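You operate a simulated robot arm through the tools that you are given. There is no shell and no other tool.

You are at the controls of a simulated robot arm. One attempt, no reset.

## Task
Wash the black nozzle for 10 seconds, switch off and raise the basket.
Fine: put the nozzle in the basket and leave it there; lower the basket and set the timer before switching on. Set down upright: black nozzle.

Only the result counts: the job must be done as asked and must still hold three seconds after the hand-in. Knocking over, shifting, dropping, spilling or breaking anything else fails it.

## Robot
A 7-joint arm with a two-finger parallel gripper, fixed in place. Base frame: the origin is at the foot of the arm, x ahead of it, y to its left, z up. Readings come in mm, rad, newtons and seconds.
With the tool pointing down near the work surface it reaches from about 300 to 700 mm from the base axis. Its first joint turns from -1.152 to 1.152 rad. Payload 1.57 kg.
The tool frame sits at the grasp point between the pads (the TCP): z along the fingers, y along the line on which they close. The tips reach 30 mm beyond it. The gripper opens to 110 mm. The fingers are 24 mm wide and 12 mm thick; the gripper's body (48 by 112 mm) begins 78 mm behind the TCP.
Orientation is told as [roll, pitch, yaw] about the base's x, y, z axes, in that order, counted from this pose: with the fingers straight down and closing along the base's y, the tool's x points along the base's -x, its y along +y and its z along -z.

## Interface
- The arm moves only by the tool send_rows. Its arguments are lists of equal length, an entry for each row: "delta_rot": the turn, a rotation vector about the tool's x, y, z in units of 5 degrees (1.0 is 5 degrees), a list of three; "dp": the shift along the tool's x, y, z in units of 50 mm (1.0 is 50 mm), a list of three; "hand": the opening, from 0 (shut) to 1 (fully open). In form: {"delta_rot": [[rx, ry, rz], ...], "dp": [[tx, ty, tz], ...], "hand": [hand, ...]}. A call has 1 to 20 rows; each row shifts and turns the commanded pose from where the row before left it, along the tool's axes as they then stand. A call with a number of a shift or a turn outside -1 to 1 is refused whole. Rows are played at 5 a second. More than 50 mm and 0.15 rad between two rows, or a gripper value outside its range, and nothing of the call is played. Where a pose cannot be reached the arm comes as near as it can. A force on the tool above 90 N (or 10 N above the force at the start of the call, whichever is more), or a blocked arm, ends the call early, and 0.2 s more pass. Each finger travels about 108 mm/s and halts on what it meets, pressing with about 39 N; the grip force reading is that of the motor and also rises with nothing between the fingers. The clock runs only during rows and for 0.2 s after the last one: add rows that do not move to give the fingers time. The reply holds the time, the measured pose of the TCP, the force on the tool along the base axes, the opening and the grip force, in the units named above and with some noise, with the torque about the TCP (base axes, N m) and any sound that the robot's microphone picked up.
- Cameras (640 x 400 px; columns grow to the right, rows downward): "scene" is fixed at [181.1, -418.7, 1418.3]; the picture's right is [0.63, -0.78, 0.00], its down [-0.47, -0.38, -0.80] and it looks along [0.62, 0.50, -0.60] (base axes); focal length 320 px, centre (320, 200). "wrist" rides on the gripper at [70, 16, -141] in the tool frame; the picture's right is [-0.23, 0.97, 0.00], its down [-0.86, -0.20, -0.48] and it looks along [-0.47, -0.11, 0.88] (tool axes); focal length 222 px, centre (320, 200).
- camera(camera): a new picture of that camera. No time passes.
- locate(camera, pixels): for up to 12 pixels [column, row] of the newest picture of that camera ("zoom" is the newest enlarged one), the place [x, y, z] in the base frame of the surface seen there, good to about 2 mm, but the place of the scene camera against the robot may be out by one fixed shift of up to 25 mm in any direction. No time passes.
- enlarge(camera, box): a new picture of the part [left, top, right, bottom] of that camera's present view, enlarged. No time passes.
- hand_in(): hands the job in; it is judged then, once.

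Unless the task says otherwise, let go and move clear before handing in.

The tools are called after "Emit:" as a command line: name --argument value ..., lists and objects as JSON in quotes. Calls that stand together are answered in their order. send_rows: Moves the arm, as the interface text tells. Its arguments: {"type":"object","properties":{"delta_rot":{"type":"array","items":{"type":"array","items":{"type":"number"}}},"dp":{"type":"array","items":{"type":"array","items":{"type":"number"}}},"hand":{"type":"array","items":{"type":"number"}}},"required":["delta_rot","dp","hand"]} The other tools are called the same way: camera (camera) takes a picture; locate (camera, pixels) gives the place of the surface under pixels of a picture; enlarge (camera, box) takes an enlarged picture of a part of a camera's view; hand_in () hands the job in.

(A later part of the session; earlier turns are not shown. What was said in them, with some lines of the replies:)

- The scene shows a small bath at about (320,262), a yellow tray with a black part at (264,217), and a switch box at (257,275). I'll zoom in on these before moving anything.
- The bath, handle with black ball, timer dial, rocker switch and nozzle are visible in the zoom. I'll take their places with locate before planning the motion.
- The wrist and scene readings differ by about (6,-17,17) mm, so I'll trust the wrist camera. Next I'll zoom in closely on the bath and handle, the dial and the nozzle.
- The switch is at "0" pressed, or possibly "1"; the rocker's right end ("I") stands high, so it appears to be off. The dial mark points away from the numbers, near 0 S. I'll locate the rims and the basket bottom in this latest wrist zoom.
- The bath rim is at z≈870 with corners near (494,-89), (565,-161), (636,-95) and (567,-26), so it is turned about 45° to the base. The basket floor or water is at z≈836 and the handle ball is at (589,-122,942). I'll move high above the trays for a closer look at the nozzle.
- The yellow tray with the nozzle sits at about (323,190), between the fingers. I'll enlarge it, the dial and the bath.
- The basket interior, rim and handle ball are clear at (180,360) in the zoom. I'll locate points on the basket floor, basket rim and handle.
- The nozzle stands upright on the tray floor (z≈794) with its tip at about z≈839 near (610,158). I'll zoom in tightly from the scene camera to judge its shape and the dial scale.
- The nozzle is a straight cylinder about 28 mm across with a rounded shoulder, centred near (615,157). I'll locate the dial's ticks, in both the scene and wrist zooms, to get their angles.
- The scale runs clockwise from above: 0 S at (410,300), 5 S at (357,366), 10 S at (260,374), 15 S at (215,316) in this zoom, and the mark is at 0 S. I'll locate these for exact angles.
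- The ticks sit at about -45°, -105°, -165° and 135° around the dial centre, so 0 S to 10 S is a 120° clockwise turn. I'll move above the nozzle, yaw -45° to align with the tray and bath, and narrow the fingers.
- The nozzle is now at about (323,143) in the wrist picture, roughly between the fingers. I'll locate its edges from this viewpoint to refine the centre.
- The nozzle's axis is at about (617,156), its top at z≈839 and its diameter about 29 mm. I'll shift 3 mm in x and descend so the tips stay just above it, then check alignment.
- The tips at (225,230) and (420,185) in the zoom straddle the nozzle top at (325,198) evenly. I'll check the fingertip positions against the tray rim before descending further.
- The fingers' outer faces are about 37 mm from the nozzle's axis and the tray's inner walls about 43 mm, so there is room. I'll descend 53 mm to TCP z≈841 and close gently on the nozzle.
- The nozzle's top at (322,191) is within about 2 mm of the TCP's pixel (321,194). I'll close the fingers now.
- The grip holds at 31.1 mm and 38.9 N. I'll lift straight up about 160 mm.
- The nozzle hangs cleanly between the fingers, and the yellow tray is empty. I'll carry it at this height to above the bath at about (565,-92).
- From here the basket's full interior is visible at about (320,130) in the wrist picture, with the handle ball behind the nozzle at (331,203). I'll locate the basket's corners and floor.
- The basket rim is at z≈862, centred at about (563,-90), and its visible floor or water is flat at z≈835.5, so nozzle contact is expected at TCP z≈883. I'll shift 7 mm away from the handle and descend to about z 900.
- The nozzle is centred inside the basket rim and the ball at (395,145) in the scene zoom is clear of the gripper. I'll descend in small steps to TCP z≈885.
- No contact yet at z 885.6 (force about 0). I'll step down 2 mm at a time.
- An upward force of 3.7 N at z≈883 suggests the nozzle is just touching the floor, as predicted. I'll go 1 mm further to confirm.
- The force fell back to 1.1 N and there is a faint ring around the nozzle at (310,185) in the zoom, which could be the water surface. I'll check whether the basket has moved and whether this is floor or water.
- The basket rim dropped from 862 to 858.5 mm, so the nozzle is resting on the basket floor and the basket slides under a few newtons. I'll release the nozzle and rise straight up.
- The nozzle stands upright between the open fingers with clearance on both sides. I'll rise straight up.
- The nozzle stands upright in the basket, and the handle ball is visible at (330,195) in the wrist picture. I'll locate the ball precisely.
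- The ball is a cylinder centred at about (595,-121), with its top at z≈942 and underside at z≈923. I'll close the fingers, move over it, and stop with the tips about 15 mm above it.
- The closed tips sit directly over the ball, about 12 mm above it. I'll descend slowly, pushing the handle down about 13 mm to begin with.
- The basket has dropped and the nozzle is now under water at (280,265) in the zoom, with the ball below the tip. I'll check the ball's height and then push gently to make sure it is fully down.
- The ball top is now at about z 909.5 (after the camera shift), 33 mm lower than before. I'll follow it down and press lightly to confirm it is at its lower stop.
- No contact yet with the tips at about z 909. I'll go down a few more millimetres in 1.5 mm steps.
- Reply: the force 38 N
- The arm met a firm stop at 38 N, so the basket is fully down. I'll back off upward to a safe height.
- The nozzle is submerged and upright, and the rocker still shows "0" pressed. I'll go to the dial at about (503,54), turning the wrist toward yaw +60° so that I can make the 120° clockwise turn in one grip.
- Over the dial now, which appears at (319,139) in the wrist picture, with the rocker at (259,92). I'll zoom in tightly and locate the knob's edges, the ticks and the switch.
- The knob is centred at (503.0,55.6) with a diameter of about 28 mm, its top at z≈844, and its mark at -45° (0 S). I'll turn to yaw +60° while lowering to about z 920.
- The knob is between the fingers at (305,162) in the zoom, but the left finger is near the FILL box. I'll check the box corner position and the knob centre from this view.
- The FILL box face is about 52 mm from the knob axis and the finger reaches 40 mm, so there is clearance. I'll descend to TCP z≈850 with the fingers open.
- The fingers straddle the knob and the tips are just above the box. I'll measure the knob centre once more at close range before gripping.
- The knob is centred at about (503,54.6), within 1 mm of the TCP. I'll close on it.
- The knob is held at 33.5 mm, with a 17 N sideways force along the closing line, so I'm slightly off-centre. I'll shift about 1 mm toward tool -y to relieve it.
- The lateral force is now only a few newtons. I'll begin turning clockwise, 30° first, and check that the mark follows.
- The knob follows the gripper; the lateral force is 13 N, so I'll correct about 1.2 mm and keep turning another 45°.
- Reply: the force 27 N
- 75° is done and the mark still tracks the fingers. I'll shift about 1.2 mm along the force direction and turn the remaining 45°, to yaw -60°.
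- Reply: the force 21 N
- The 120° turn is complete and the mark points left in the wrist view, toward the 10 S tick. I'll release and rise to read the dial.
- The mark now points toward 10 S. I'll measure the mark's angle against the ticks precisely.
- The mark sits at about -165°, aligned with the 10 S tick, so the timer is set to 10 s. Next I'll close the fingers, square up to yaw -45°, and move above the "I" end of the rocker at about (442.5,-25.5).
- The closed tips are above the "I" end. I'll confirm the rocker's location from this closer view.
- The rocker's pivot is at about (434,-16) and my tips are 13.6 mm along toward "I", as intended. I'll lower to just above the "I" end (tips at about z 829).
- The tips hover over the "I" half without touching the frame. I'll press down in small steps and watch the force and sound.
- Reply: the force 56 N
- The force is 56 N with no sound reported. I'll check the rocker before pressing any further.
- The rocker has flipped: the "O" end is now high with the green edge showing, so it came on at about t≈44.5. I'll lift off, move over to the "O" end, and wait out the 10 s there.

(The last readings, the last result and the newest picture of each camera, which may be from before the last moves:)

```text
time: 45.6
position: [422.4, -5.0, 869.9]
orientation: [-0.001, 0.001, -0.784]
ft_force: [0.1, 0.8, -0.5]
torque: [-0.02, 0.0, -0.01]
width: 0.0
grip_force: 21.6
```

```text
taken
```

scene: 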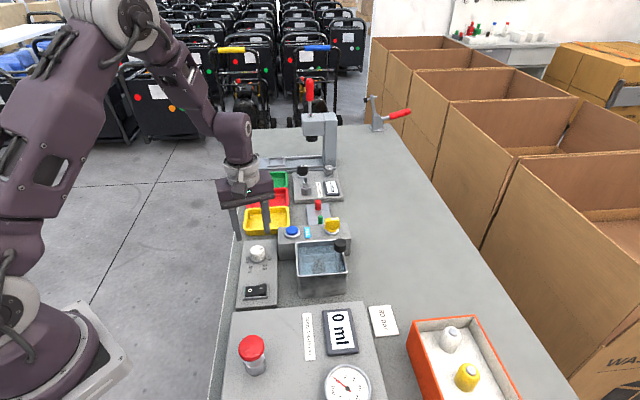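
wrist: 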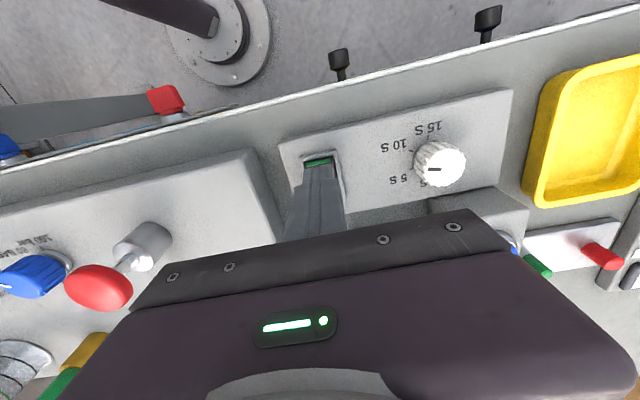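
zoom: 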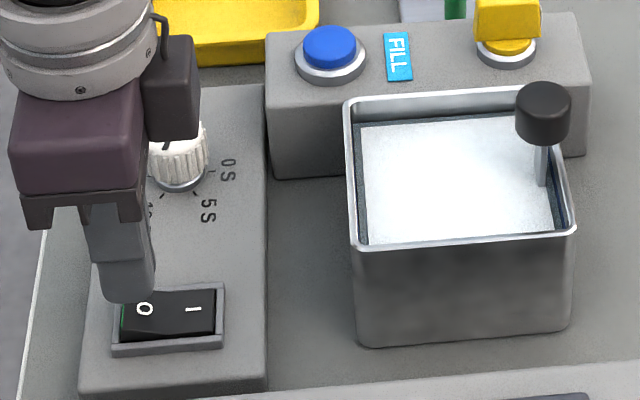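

The bath surface has turned white and agitated at (455,180) in the zoom, so the wash is running. I'll adjust 2 mm, lower to just above the "O" end, and wait.

Emit:
send_rows --delta_rot '[[0, 0, 0], [0, 0, 0], [0, 0, 0], [0, 0, 0], [0, 0, 0], [0, 0, 0], [0, 0, 0], [0, 0, 0], [0, 0, 0], [0, 0, 0], [0, 0, 0], [0, 0, 0], [0, 0, 0], [0, 0, 0], [0, 0, 0]]' --dp '[[-0.04, 0, 0.1], [0, 0, 0.1], [0, 0, 0], [0, 0, 0], [0, 0, 0], [0, 0, 0], [0, 0, 0], [0, 0, 0], [0, 0, 0], [0, 0, 0], [0, 0, 0], [0, 0, 0], [0, 0, 0], [0, 0, 0], [0, 0, 0]]' --hand '[0, 0, 0, 0, 0, 0, 0, 0, 0, 0, 0, 0, 0, 0, 0]'

Emit:
enlarge --camera "scene" --box '[230, 220, 350, 310]'

Emit:
enlarge --camera "wrist" --box '[280, 120, 480, 220]'

```text
time: 48.8
position: [424.1, -8.4, 859.2]
orientation: [-0.001, 0.0, -0.786]
ft_force: [0.3, 0.8, -0.3]
torque: [0.02, -0.02, 0.02]
width: 0.0
grip_force: 21.4
```

```text
4.44 times, centred on (290, 265) of scene
```

zoom: 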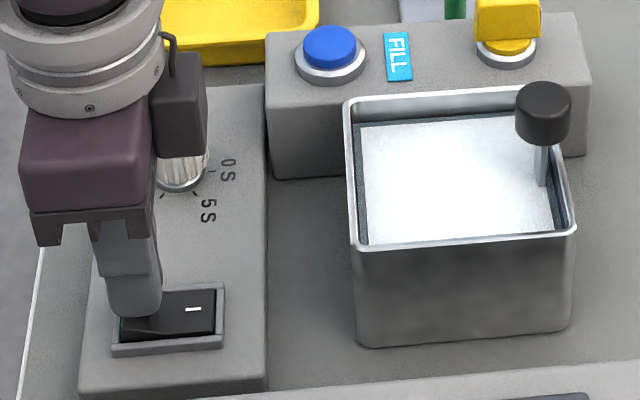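

```text
3.20 times, centred on (380, 170) of wrist
```

zoom: 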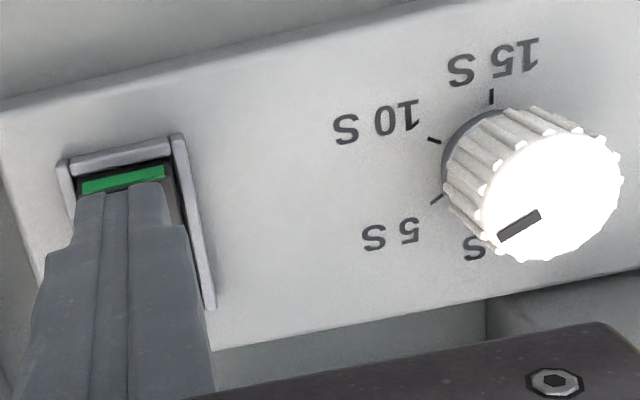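

The timer knob is turning back by itself (the mark is now near 5–6 S), so it counts down from 10 s. I'll wait until it is nearly at zero.

Emit:
send_rows --delta_rot '[[0, 0, 0], [0, 0, 0], [0, 0, 0], [0, 0, 0], [0, 0, 0], [0, 0, 0], [0, 0, 0], [0, 0, 0], [0, 0, 0], [0, 0, 0], [0, 0, 0], [0, 0, 0], [0, 0, 0], [0, 0, 0], [0, 0, 0], [0, 0, 0], [0, 0, 0], [0, 0, 0], [0, 0, 0], [0, 0, 0]]' --dp '[[0, 0, 0], [0, 0, 0], [0, 0, 0], [0, 0, 0], [0, 0, 0], [0, 0, 0], [0, 0, 0], [0, 0, 0], [0, 0, 0], [0, 0, 0], [0, 0, 0], [0, 0, 0], [0, 0, 0], [0, 0, 0], [0, 0, 0], [0, 0, 0], [0, 0, 0], [0, 0, 0], [0, 0, 0], [0, 0, 0]]' --hand '[0, 0, 0, 0, 0, 0, 0, 0, 0, 0, 0, 0, 0, 0, 0, 0, 0, 0, 0, 0]'

Emit:
enlarge --camera "wrist" --box '[280, 120, 480, 220]'

Emit:
enlarge --camera "scene" --box '[230, 220, 350, 310]'

```text
time: 53.0
position: [424.1, -7.7, 860.9]
orientation: [-0.001, -0.001, -0.785]
ft_force: [0.3, 0.4, -0.2]
torque: [0.01, -0.01, -0.02]
width: 0.0
grip_force: 20.6
```

```text
3.20 times, centred on (380, 170) of wrist
```

zoom: 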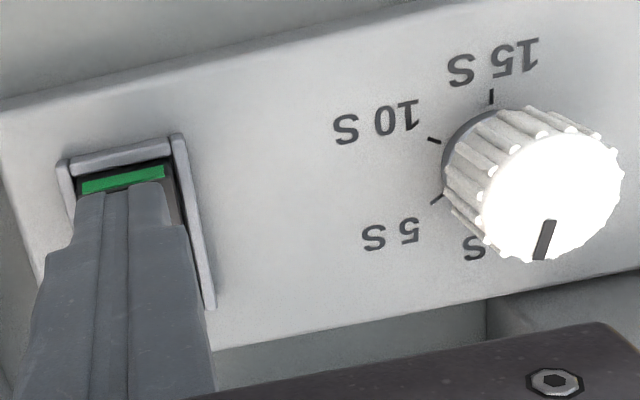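

```text
4.44 times, centred on (290, 265) of scene
```

zoom: 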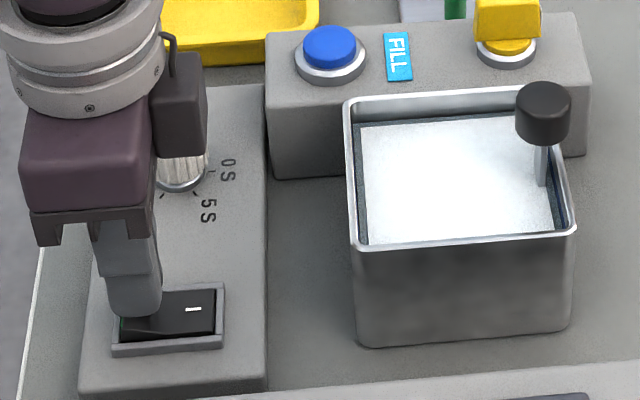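

The bath is still agitated and the mark is close to 0 S. I'll wait another 1.4 s and check again.

Emit:
send_rows --delta_rot '[[0, 0, 0], [0, 0, 0], [0, 0, 0], [0, 0, 0], [0, 0, 0], [0, 0, 0]]' --dp '[[0, 0, 0], [0, 0, 0], [0, 0, 0], [0, 0, 0], [0, 0, 0], [0, 0, 0]]' --hand '[0, 0, 0, 0, 0, 0]'

Emit:
enlarge --camera "scene" --box '[230, 220, 350, 310]'

Emit:
enlarge --camera "wrist" --box '[280, 120, 480, 220]'

```text
time: 54.4
position: [424.2, -9.0, 859.3]
orientation: [0.0, -0.001, -0.785]
ft_force: [-0.2, -0.3, 0.1]
torque: [-0.01, -0.03, -0.02]
width: 0.1
grip_force: 21.3
```

```text
4.44 times, centred on (290, 265) of scene
```

zoom: 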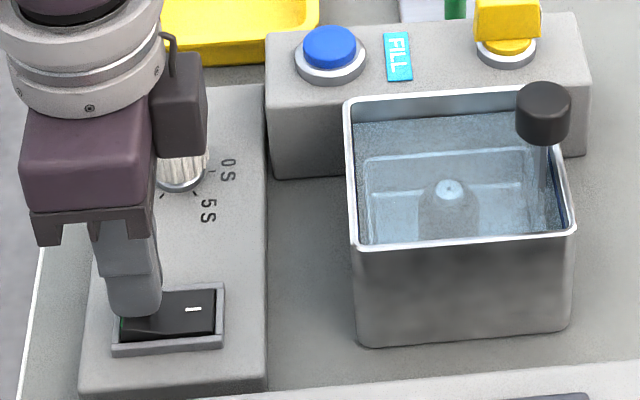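

```text
3.20 times, centred on (380, 170) of wrist
```

zoom: 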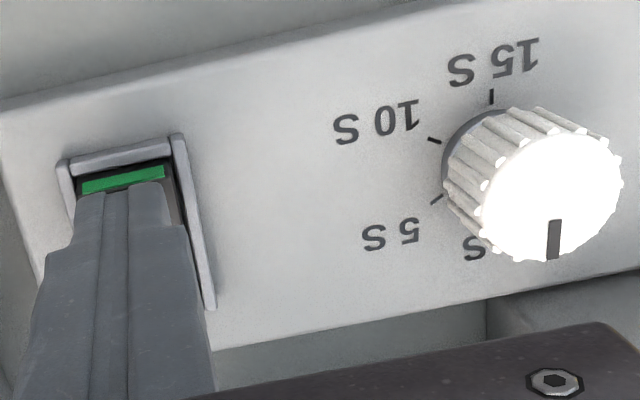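

The water is calm again and the mark is back at 0 S, so the 10 s wash is finished. I'll now press the "O" end to switch off.

Emit:
send_rows --delta_rot '[[0, 0, 0], [0, 0, 0], [0, 0, 0], [0, 0, 0]]' --dp '[[0, 0, 0.06], [0, 0, 0.04], [0, 0, 0.03], [0, 0, 0.03]]' --hand '[0, 0, 0, 0]'

Emit:
enlarge --camera "scene" --box '[230, 260, 290, 310]'

```text
time: 55.4
position: [424.7, -9.1, 852.7]
orientation: [0.001, 0.001, -0.784]
ft_force: [-1.0, 0.4, 1.6]
torque: [0.01, 0.02, -0.01]
width: 0.1
grip_force: 21.2
```

```text
8.00 times, centred on (260, 285) of scene
```

zoom: 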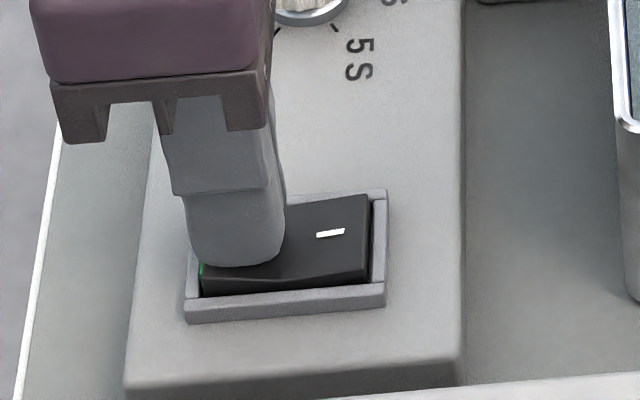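

The "I" end looks raised and the force is small, so it appears to have snapped over. I'll press 1.5 mm more to be sure, then lift off and look.

Emit:
send_rows --delta_rot '[[0, 0, 0], [0, 0, 0]]' --dp '[[0, 0, 0.02], [0, 0, 0.01]]' --hand '[0, 0]'

```text
time: 56.0
position: [425.3, -8.1, 852.8]
orientation: [0.0, 0.0, -0.784]
ft_force: [-5.6, 4.4, 46.1]
torque: [-0.26, -0.17, -0.05]
width: 0.0
grip_force: 21.6
```

The press met a firm 46 N stop. I'll lift straight up and view the switch.

Emit:
send_rows --delta_rot '[[0, 0, 0], [0, 0, 0], [0, 0, 0], [0, 0, 0], [0, 0, 0]]' --dp '[[0, 0, -0.3], [0, 0, -0.7], [0, 0, -0.9], [0, 0, -0.9], [0, 0, 0]]' --hand '[0, 0, 0, 0, 0]'

Emit:
enlarge --camera "scene" --box '[230, 230, 290, 310]'

Emit:
camera --camera "wrist"

Emit:
enlarge --camera "scene" --box '[285, 215, 355, 300]'

```text
time: 57.2
position: [423.5, -7.4, 991.6]
orientation: [0.002, 0.001, -0.786]
ft_force: [-0.8, -0.4, -0.1]
torque: [-0.02, -0.02, 0.02]
width: 0.0
grip_force: 21.5
```

```text
5.00 times, centred on (260, 270) of scene
```

zoom: 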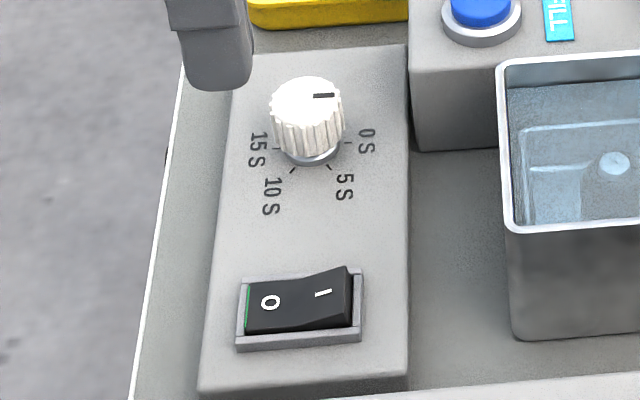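

```text
taken
```

wrist: 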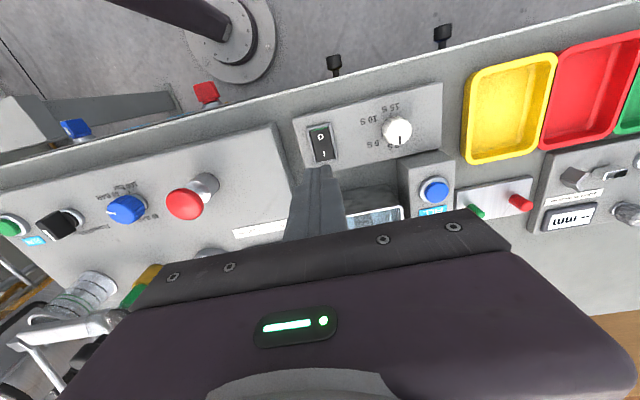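

```text
4.71 times, centred on (320, 258) of scene
```

zoom: 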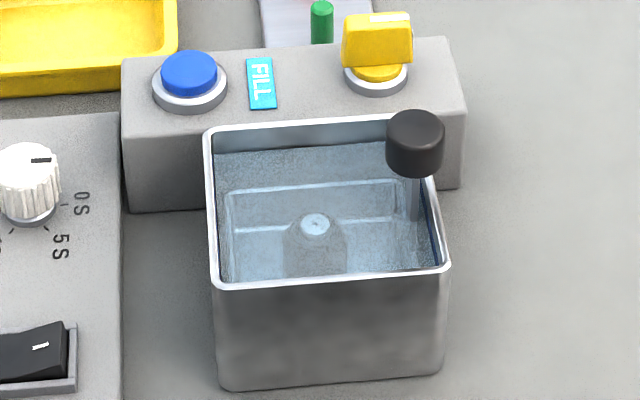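

The switch is off ("I" end high), the dial reads 0 S, and the nozzle's tip at (315,224) now looks clean. I'll move above the handle ball at (595,-121) with the fingers opening, ready to lift the basket.

Emit:
send_rows --delta_rot '[[0, 0, 0], [0, 0, 0], [0, 0, 0], [0, 0, 0], [0, 0, 0], [0, 0, 0], [0, 0, 0]]' --dp '[[-0.804, 0.165, 0], [-0.804, 0.165, 0], [-0.804, 0.165, 0], [-0.804, 0.165, 0], [-0.804, 0.165, 0], [0, 0, 0.5], [0, 0, 0]]' --hand '[0, 0, 0, 0.2, 0.44, 0.44, 0.44]'

Emit:
camera --camera "wrist"

Emit:
enlarge --camera "wrist" --box '[260, 100, 380, 220]'

Emit:
enlarge --camera "scene" --box '[285, 195, 375, 305]'

```text
time: 58.8
position: [595.8, -121.7, 965.8]
orientation: [0.001, 0.0, -0.785]
ft_force: [0.2, 0.3, -0.8]
torque: [-0.03, -0.06, 0.0]
width: 48.4
grip_force: 0.1
```

```text
taken
```

wrist: 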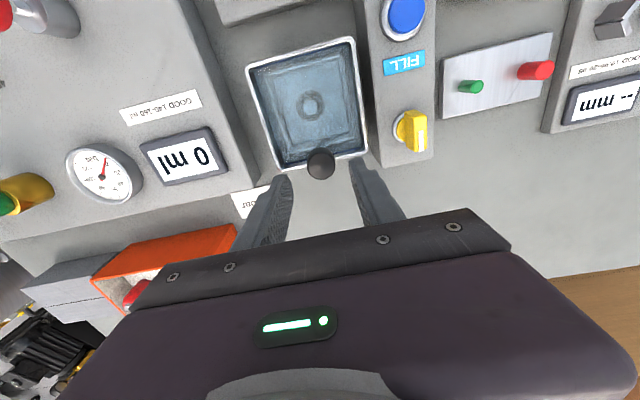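

```text
3.33 times, centred on (320, 160) of wrist
```

zoom: 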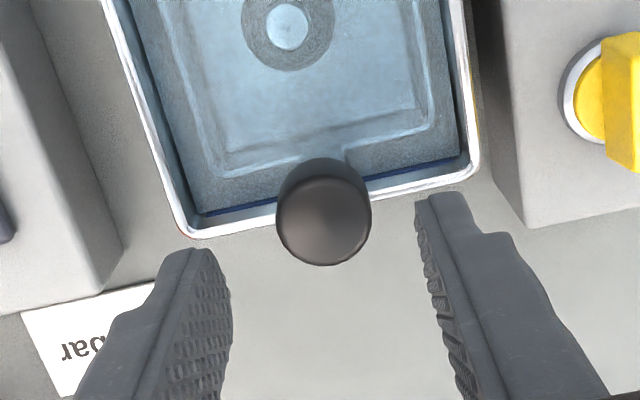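

```text
3.64 times, centred on (330, 250) of scene
```

zoom: 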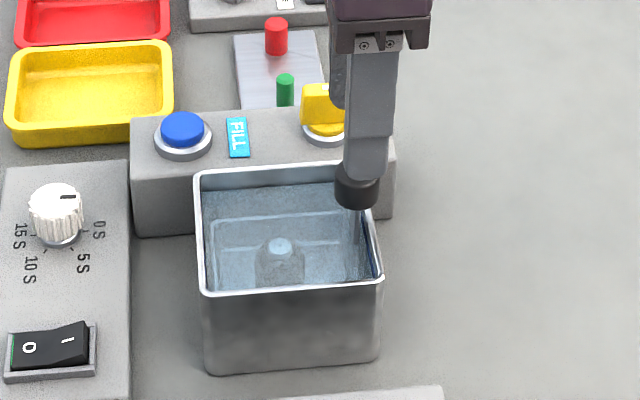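

The ball is centred between the fingers at (322,218) in the zoom. I'll locate its top to fix the gripping height and centre.

Emit:
enlarge --camera "wrist" --box '[295, 135, 350, 190]'

Emit:
locate --camera "zoom" --pixels '[[310, 260], [225, 260], [400, 260], [310, 175], [310, 345], [320, 220]]'

```text
7.27 times, centred on (322, 162) of wrist
```

zoom: 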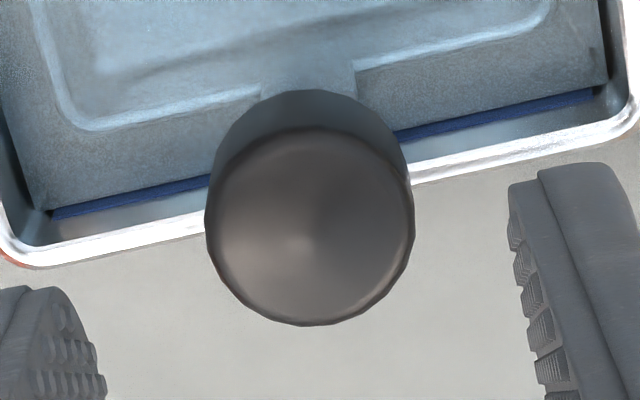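

```text
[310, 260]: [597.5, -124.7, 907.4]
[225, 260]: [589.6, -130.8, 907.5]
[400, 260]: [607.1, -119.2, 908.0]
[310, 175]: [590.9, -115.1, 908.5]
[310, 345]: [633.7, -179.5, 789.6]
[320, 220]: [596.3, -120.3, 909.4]
```

The ball top is at z≈908 and centred at (595.6,-121), directly under the TCP. I'll descend 48 mm so the tips reach z≈888 and close on the ball.

Emit:
send_rows --delta_rot '[[0, 0, 0], [0, 0, 0], [0, 0, 0], [0, 0, 0], [0, 0, 0], [0, 0, 0], [0, 0, 0]]' --dp '[[0, 0, 0.4], [0, 0, 0.36], [0, 0, 0.2], [0, 0, 0], [0, 0, 0], [0, 0, 0], [0, 0, 0]]' --hand '[0.44, 0.44, 0.44, 0.44, 0.3, 0.1, 0.1]'

Emit:
enlarge --camera "wrist" --box '[260, 100, 380, 220]'

Emit:
enlarge --camera "scene" --box '[285, 195, 375, 305]'

```text
time: 60.4
position: [595.5, -122.0, 919.1]
orientation: [0.001, 0.003, -0.785]
ft_force: [-3.3, -1.7, -0.9]
torque: [0.21, -0.17, -0.03]
width: 27.1
grip_force: 37.7
```

```text
3.33 times, centred on (320, 160) of wrist
```

zoom: 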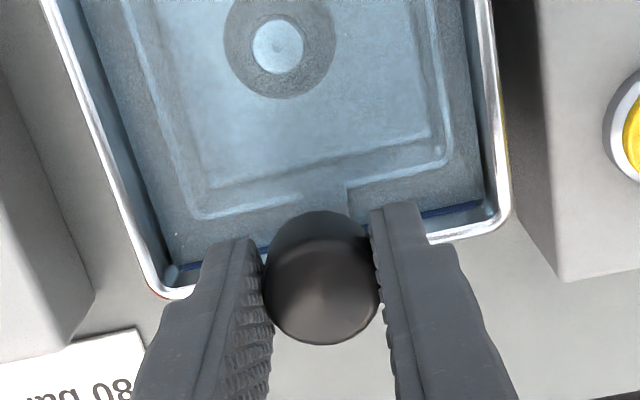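

```text
3.64 times, centred on (330, 250) of scene
```

zoom: 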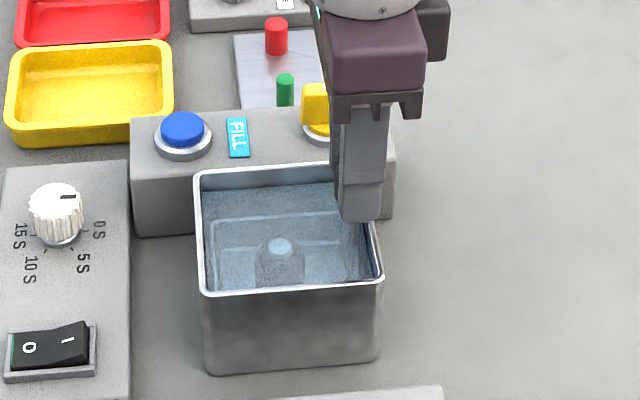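

The ball is gripped at 27.1 mm and 37.7 N. I'll raise slowly, 3 mm per step for 30 mm, to keep the nozzle steady.

Emit:
send_rows --delta_rot '[[0, 0, 0], [0, 0, 0], [0, 0, 0], [0, 0, 0], [0, 0, 0], [0, 0, 0], [0, 0, 0], [0, 0, 0], [0, 0, 0], [0, 0, 0], [0, 0, 0]]' --dp '[[0, 0, -0.04], [0, 0, -0.06], [0, 0, -0.06], [0, 0, -0.06], [0, 0, -0.06], [0, 0, -0.06], [0, 0, -0.06], [0, 0, -0.06], [0, 0, -0.06], [0, 0, -0.06], [0, 0, 0]]' --hand '[0.1, 0.1, 0.1, 0.1, 0.1, 0.1, 0.1, 0.1, 0.1, 0.1, 0.1]'

Emit:
enlarge --camera "wrist" --box '[260, 100, 380, 220]'

Emit:
enlarge --camera "scene" --box '[285, 195, 375, 305]'

```text
time: 62.8
position: [595.3, -120.6, 947.8]
orientation: [0.001, 0.001, -0.785]
ft_force: [-12.8, -4.6, 1.2]
torque: [0.26, 0.24, -0.01]
width: 27.0
grip_force: 38.1
```

```text
3.33 times, centred on (320, 160) of wrist
```

zoom: 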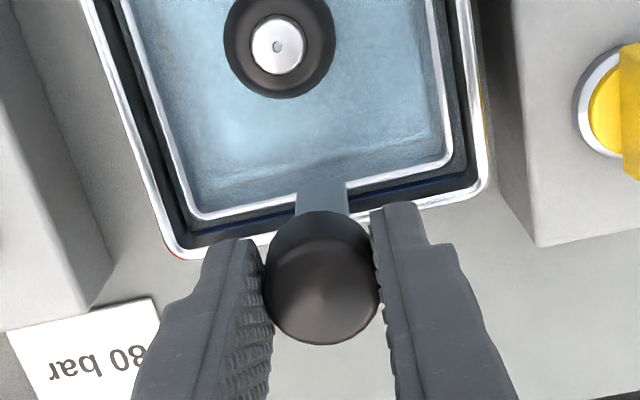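

```text
3.64 times, centred on (330, 250) of scene
```

zoom: 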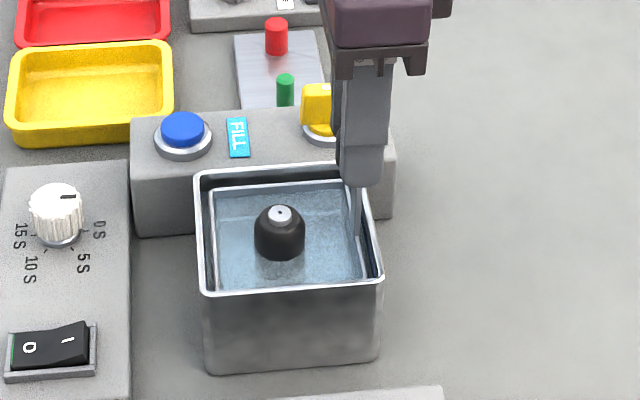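

The basket is nearly up and the nozzle stands upright with a clean silver tip at (280,214). I'll raise in 1 mm steps to find the upper stop.

Emit:
send_rows --delta_rot '[[0, 0, 0], [0, 0, 0], [0, 0, 0], [0, 0, 0], [0, 0, 0]]' --dp '[[0, 0, -0.03], [0, 0, -0.02], [0, 0, -0.02], [0, 0, -0.02], [0, 0, 0]]' --hand '[0.1, 0.1, 0.1, 0.1, 0.1]'

```text
time: 64.0
position: [596.3, -122.3, 951.3]
orientation: [-0.001, -0.001, -0.784]
ft_force: [-8.6, -4.3, -5.5]
torque: [-0.56, 0.31, 0.01]
width: 26.9
grip_force: 37.8
```

Emit:
send_rows --delta_rot '[[0, 0, 0], [0, 0, 0], [0, 0, 0]]' --dp '[[0, 0, -0.02], [0, 0, -0.02], [0, 0, 0]]' --hand '[0.1, 0.1, 0.1]'

Emit:
enlarge --camera "wrist" --box '[260, 100, 380, 220]'

Emit:
locate --camera "zoom" --pixels '[[200, 215], [445, 160], [180, 245], [480, 190], [320, 290]]'

```text
time: 64.8
position: [596.2, -122.7, 953.9]
orientation: [-0.002, 0.002, -0.785]
ft_force: [-5.6, -10.2, -25.7]
torque: [0.08, -0.12, -0.05]
width: 27.1
grip_force: 38.0
```

```text
3.33 times, centred on (320, 160) of wrist
```

zoom: 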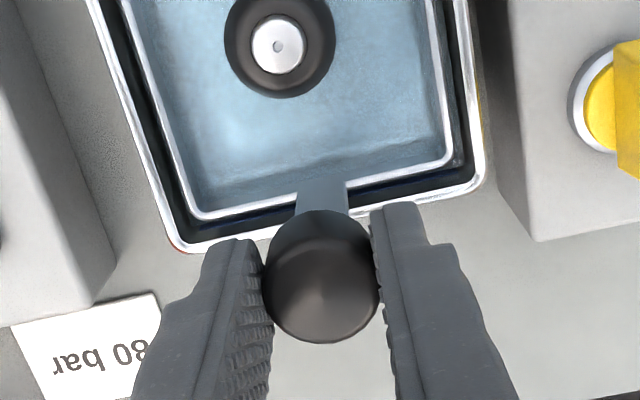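

```text
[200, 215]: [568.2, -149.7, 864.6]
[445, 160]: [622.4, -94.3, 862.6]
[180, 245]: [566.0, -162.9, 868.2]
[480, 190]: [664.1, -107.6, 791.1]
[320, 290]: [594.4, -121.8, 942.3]
```

The rim is back at z≈863 and the ball top at 942, with 26 N of resistance, so the basket is at its upper stop. I'll ease off slightly and open the fingers.

Emit:
send_rows --delta_rot '[[0, 0, 0], [0, 0, 0], [0, 0, 0], [0, 0, 0]]' --dp '[[0, 0, 0.014], [0, 0, 0], [0, 0, 0], [0, 0, 0]]' --hand '[0.1, 0.3, 0.44, 0.44]'

Emit:
enlarge --camera "wrist" --box '[260, 100, 380, 220]'

Emit:
locate --camera "zoom" --pixels '[[200, 215], [445, 160], [320, 290], [278, 45]]'

```text
time: 65.8
position: [597.7, -120.4, 954.1]
orientation: [0.001, 0.0, -0.785]
ft_force: [-0.4, 0.6, -0.6]
torque: [0.0, -0.01, -0.02]
width: 48.6
grip_force: 0.1
```

```text
3.33 times, centred on (320, 160) of wrist
```

zoom: 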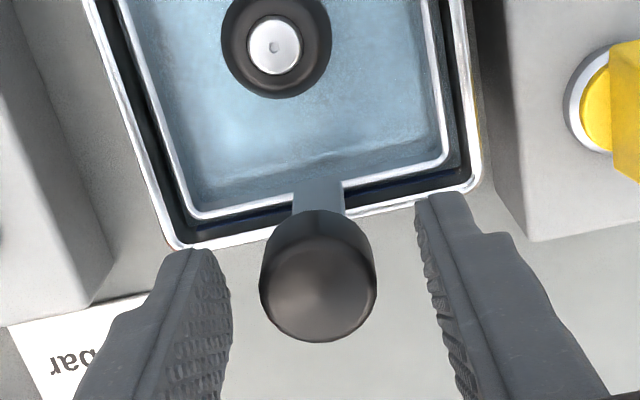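

```text
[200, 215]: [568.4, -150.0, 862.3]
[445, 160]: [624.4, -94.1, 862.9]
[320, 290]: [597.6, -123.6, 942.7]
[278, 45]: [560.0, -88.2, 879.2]
```

The basket stays up after release, with the rim at z≈862.5 and the ball top at 942.7, and the nozzle stands upright with its tip at z≈879. I'll rise clear and pause a couple of seconds to see that it holds.

Emit:
send_rows --delta_rot '[[0, 0, 0], [0, 0, 0], [0, 0, 0], [0, 0, 0], [0, 0, 0], [0, 0, 0], [0, 0, 0], [0, 0, 0], [0, 0, 0], [0, 0, 0], [0, 0, 0], [0, 0, 0], [0, 0, 0], [0, 0, 0], [0, 0, 0], [0, 0, 0], [0, 0, 0], [0, 0, 0], [0, 0, 0], [0, 0, 0]]' --dp '[[0, 0, -0.2], [0, 0, -0.4], [0, 0, -0.6], [0, 0, -0.8], [0, 0, -0.8], [0, 0, 0], [0, 0, 0], [0, 0, 0], [0, 0, 0], [0, 0, 0], [0, 0, 0], [0, 0, 0], [0, 0, 0], [0, 0, 0], [0, 0, 0], [0, 0, 0], [0, 0, 0], [0, 0, 0], [0, 0, 0], [0, 0, 0]]' --hand '[0.44, 0.44, 0.44, 0.44, 0.44, 0.44, 0.44, 0.44, 0.44, 0.44, 0.44, 0.44, 0.44, 0.44, 0.44, 0.44, 0.44, 0.44, 0.44, 0.44]'

Emit:
camera --camera "scene"

Emit:
enlarge --camera "scene" --box '[225, 195, 365, 310]'

Emit:
camera --camera "wrist"

```text
time: 70.0
position: [596.8, -120.5, 1093.2]
orientation: [0.0, 0.0, -0.785]
ft_force: [0.0, -0.6, 0.3]
torque: [0.01, -0.01, -0.01]
width: 48.4
grip_force: 0.2
```

```text
taken
```

scene: 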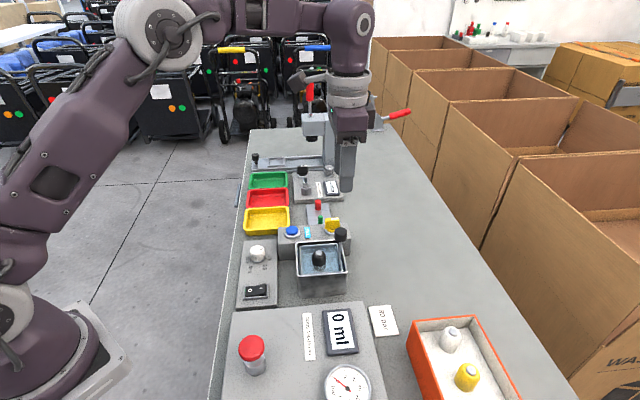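

```text
3.48 times, centred on (295, 252) of scene
```

zoom: 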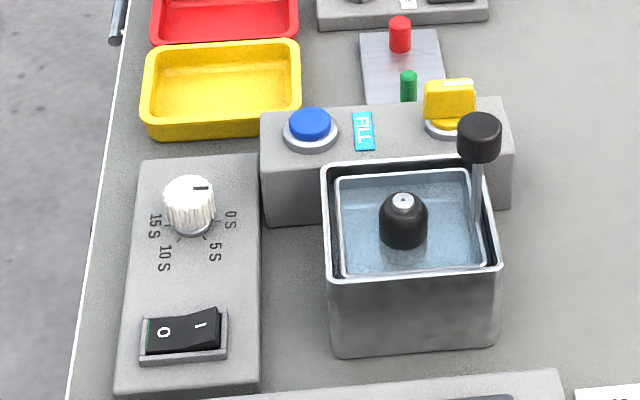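

```text
taken
```

wrist: 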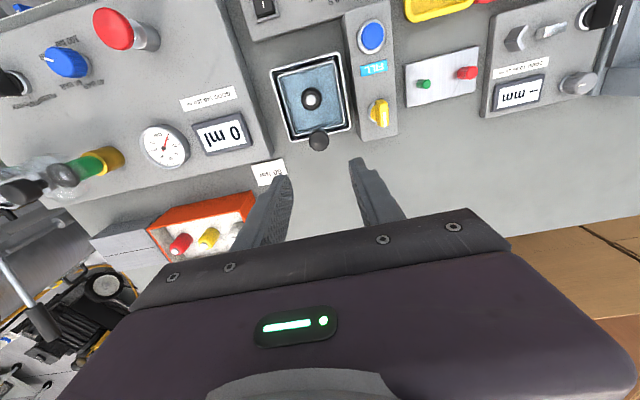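

Three seconds after lift-off the basket is still up and the nozzle stands upright in it at (403,220) in the zoom, with a clean tip. The switch is off, the dial is at 0 S, and nothing else has moved. The arm is clear, so I'm handing in.

Emit:
hand_in

```text
The job is handed in.
```

The black nozzle has been washed for 10 seconds. The cleaner is switched off and the basket is back up with the nozzle standing upright in it.

- **Order:** I put the nozzle in the basket, lowered the basket fully, set the timer to 10 s, and only then switched on.
- **Wash:** The bath was agitated until the timer had run back to 0, by which point the water was calm. I then switched off. The nozzle's brown tip came out clean and silver.
- **Final check:** About three seconds after I let go, the basket was still up and the switch was off. The arm was clear, and nothing else in view had moved.

I handed the job in, but the reply only confirmed receipt, so I don't have the verdict.
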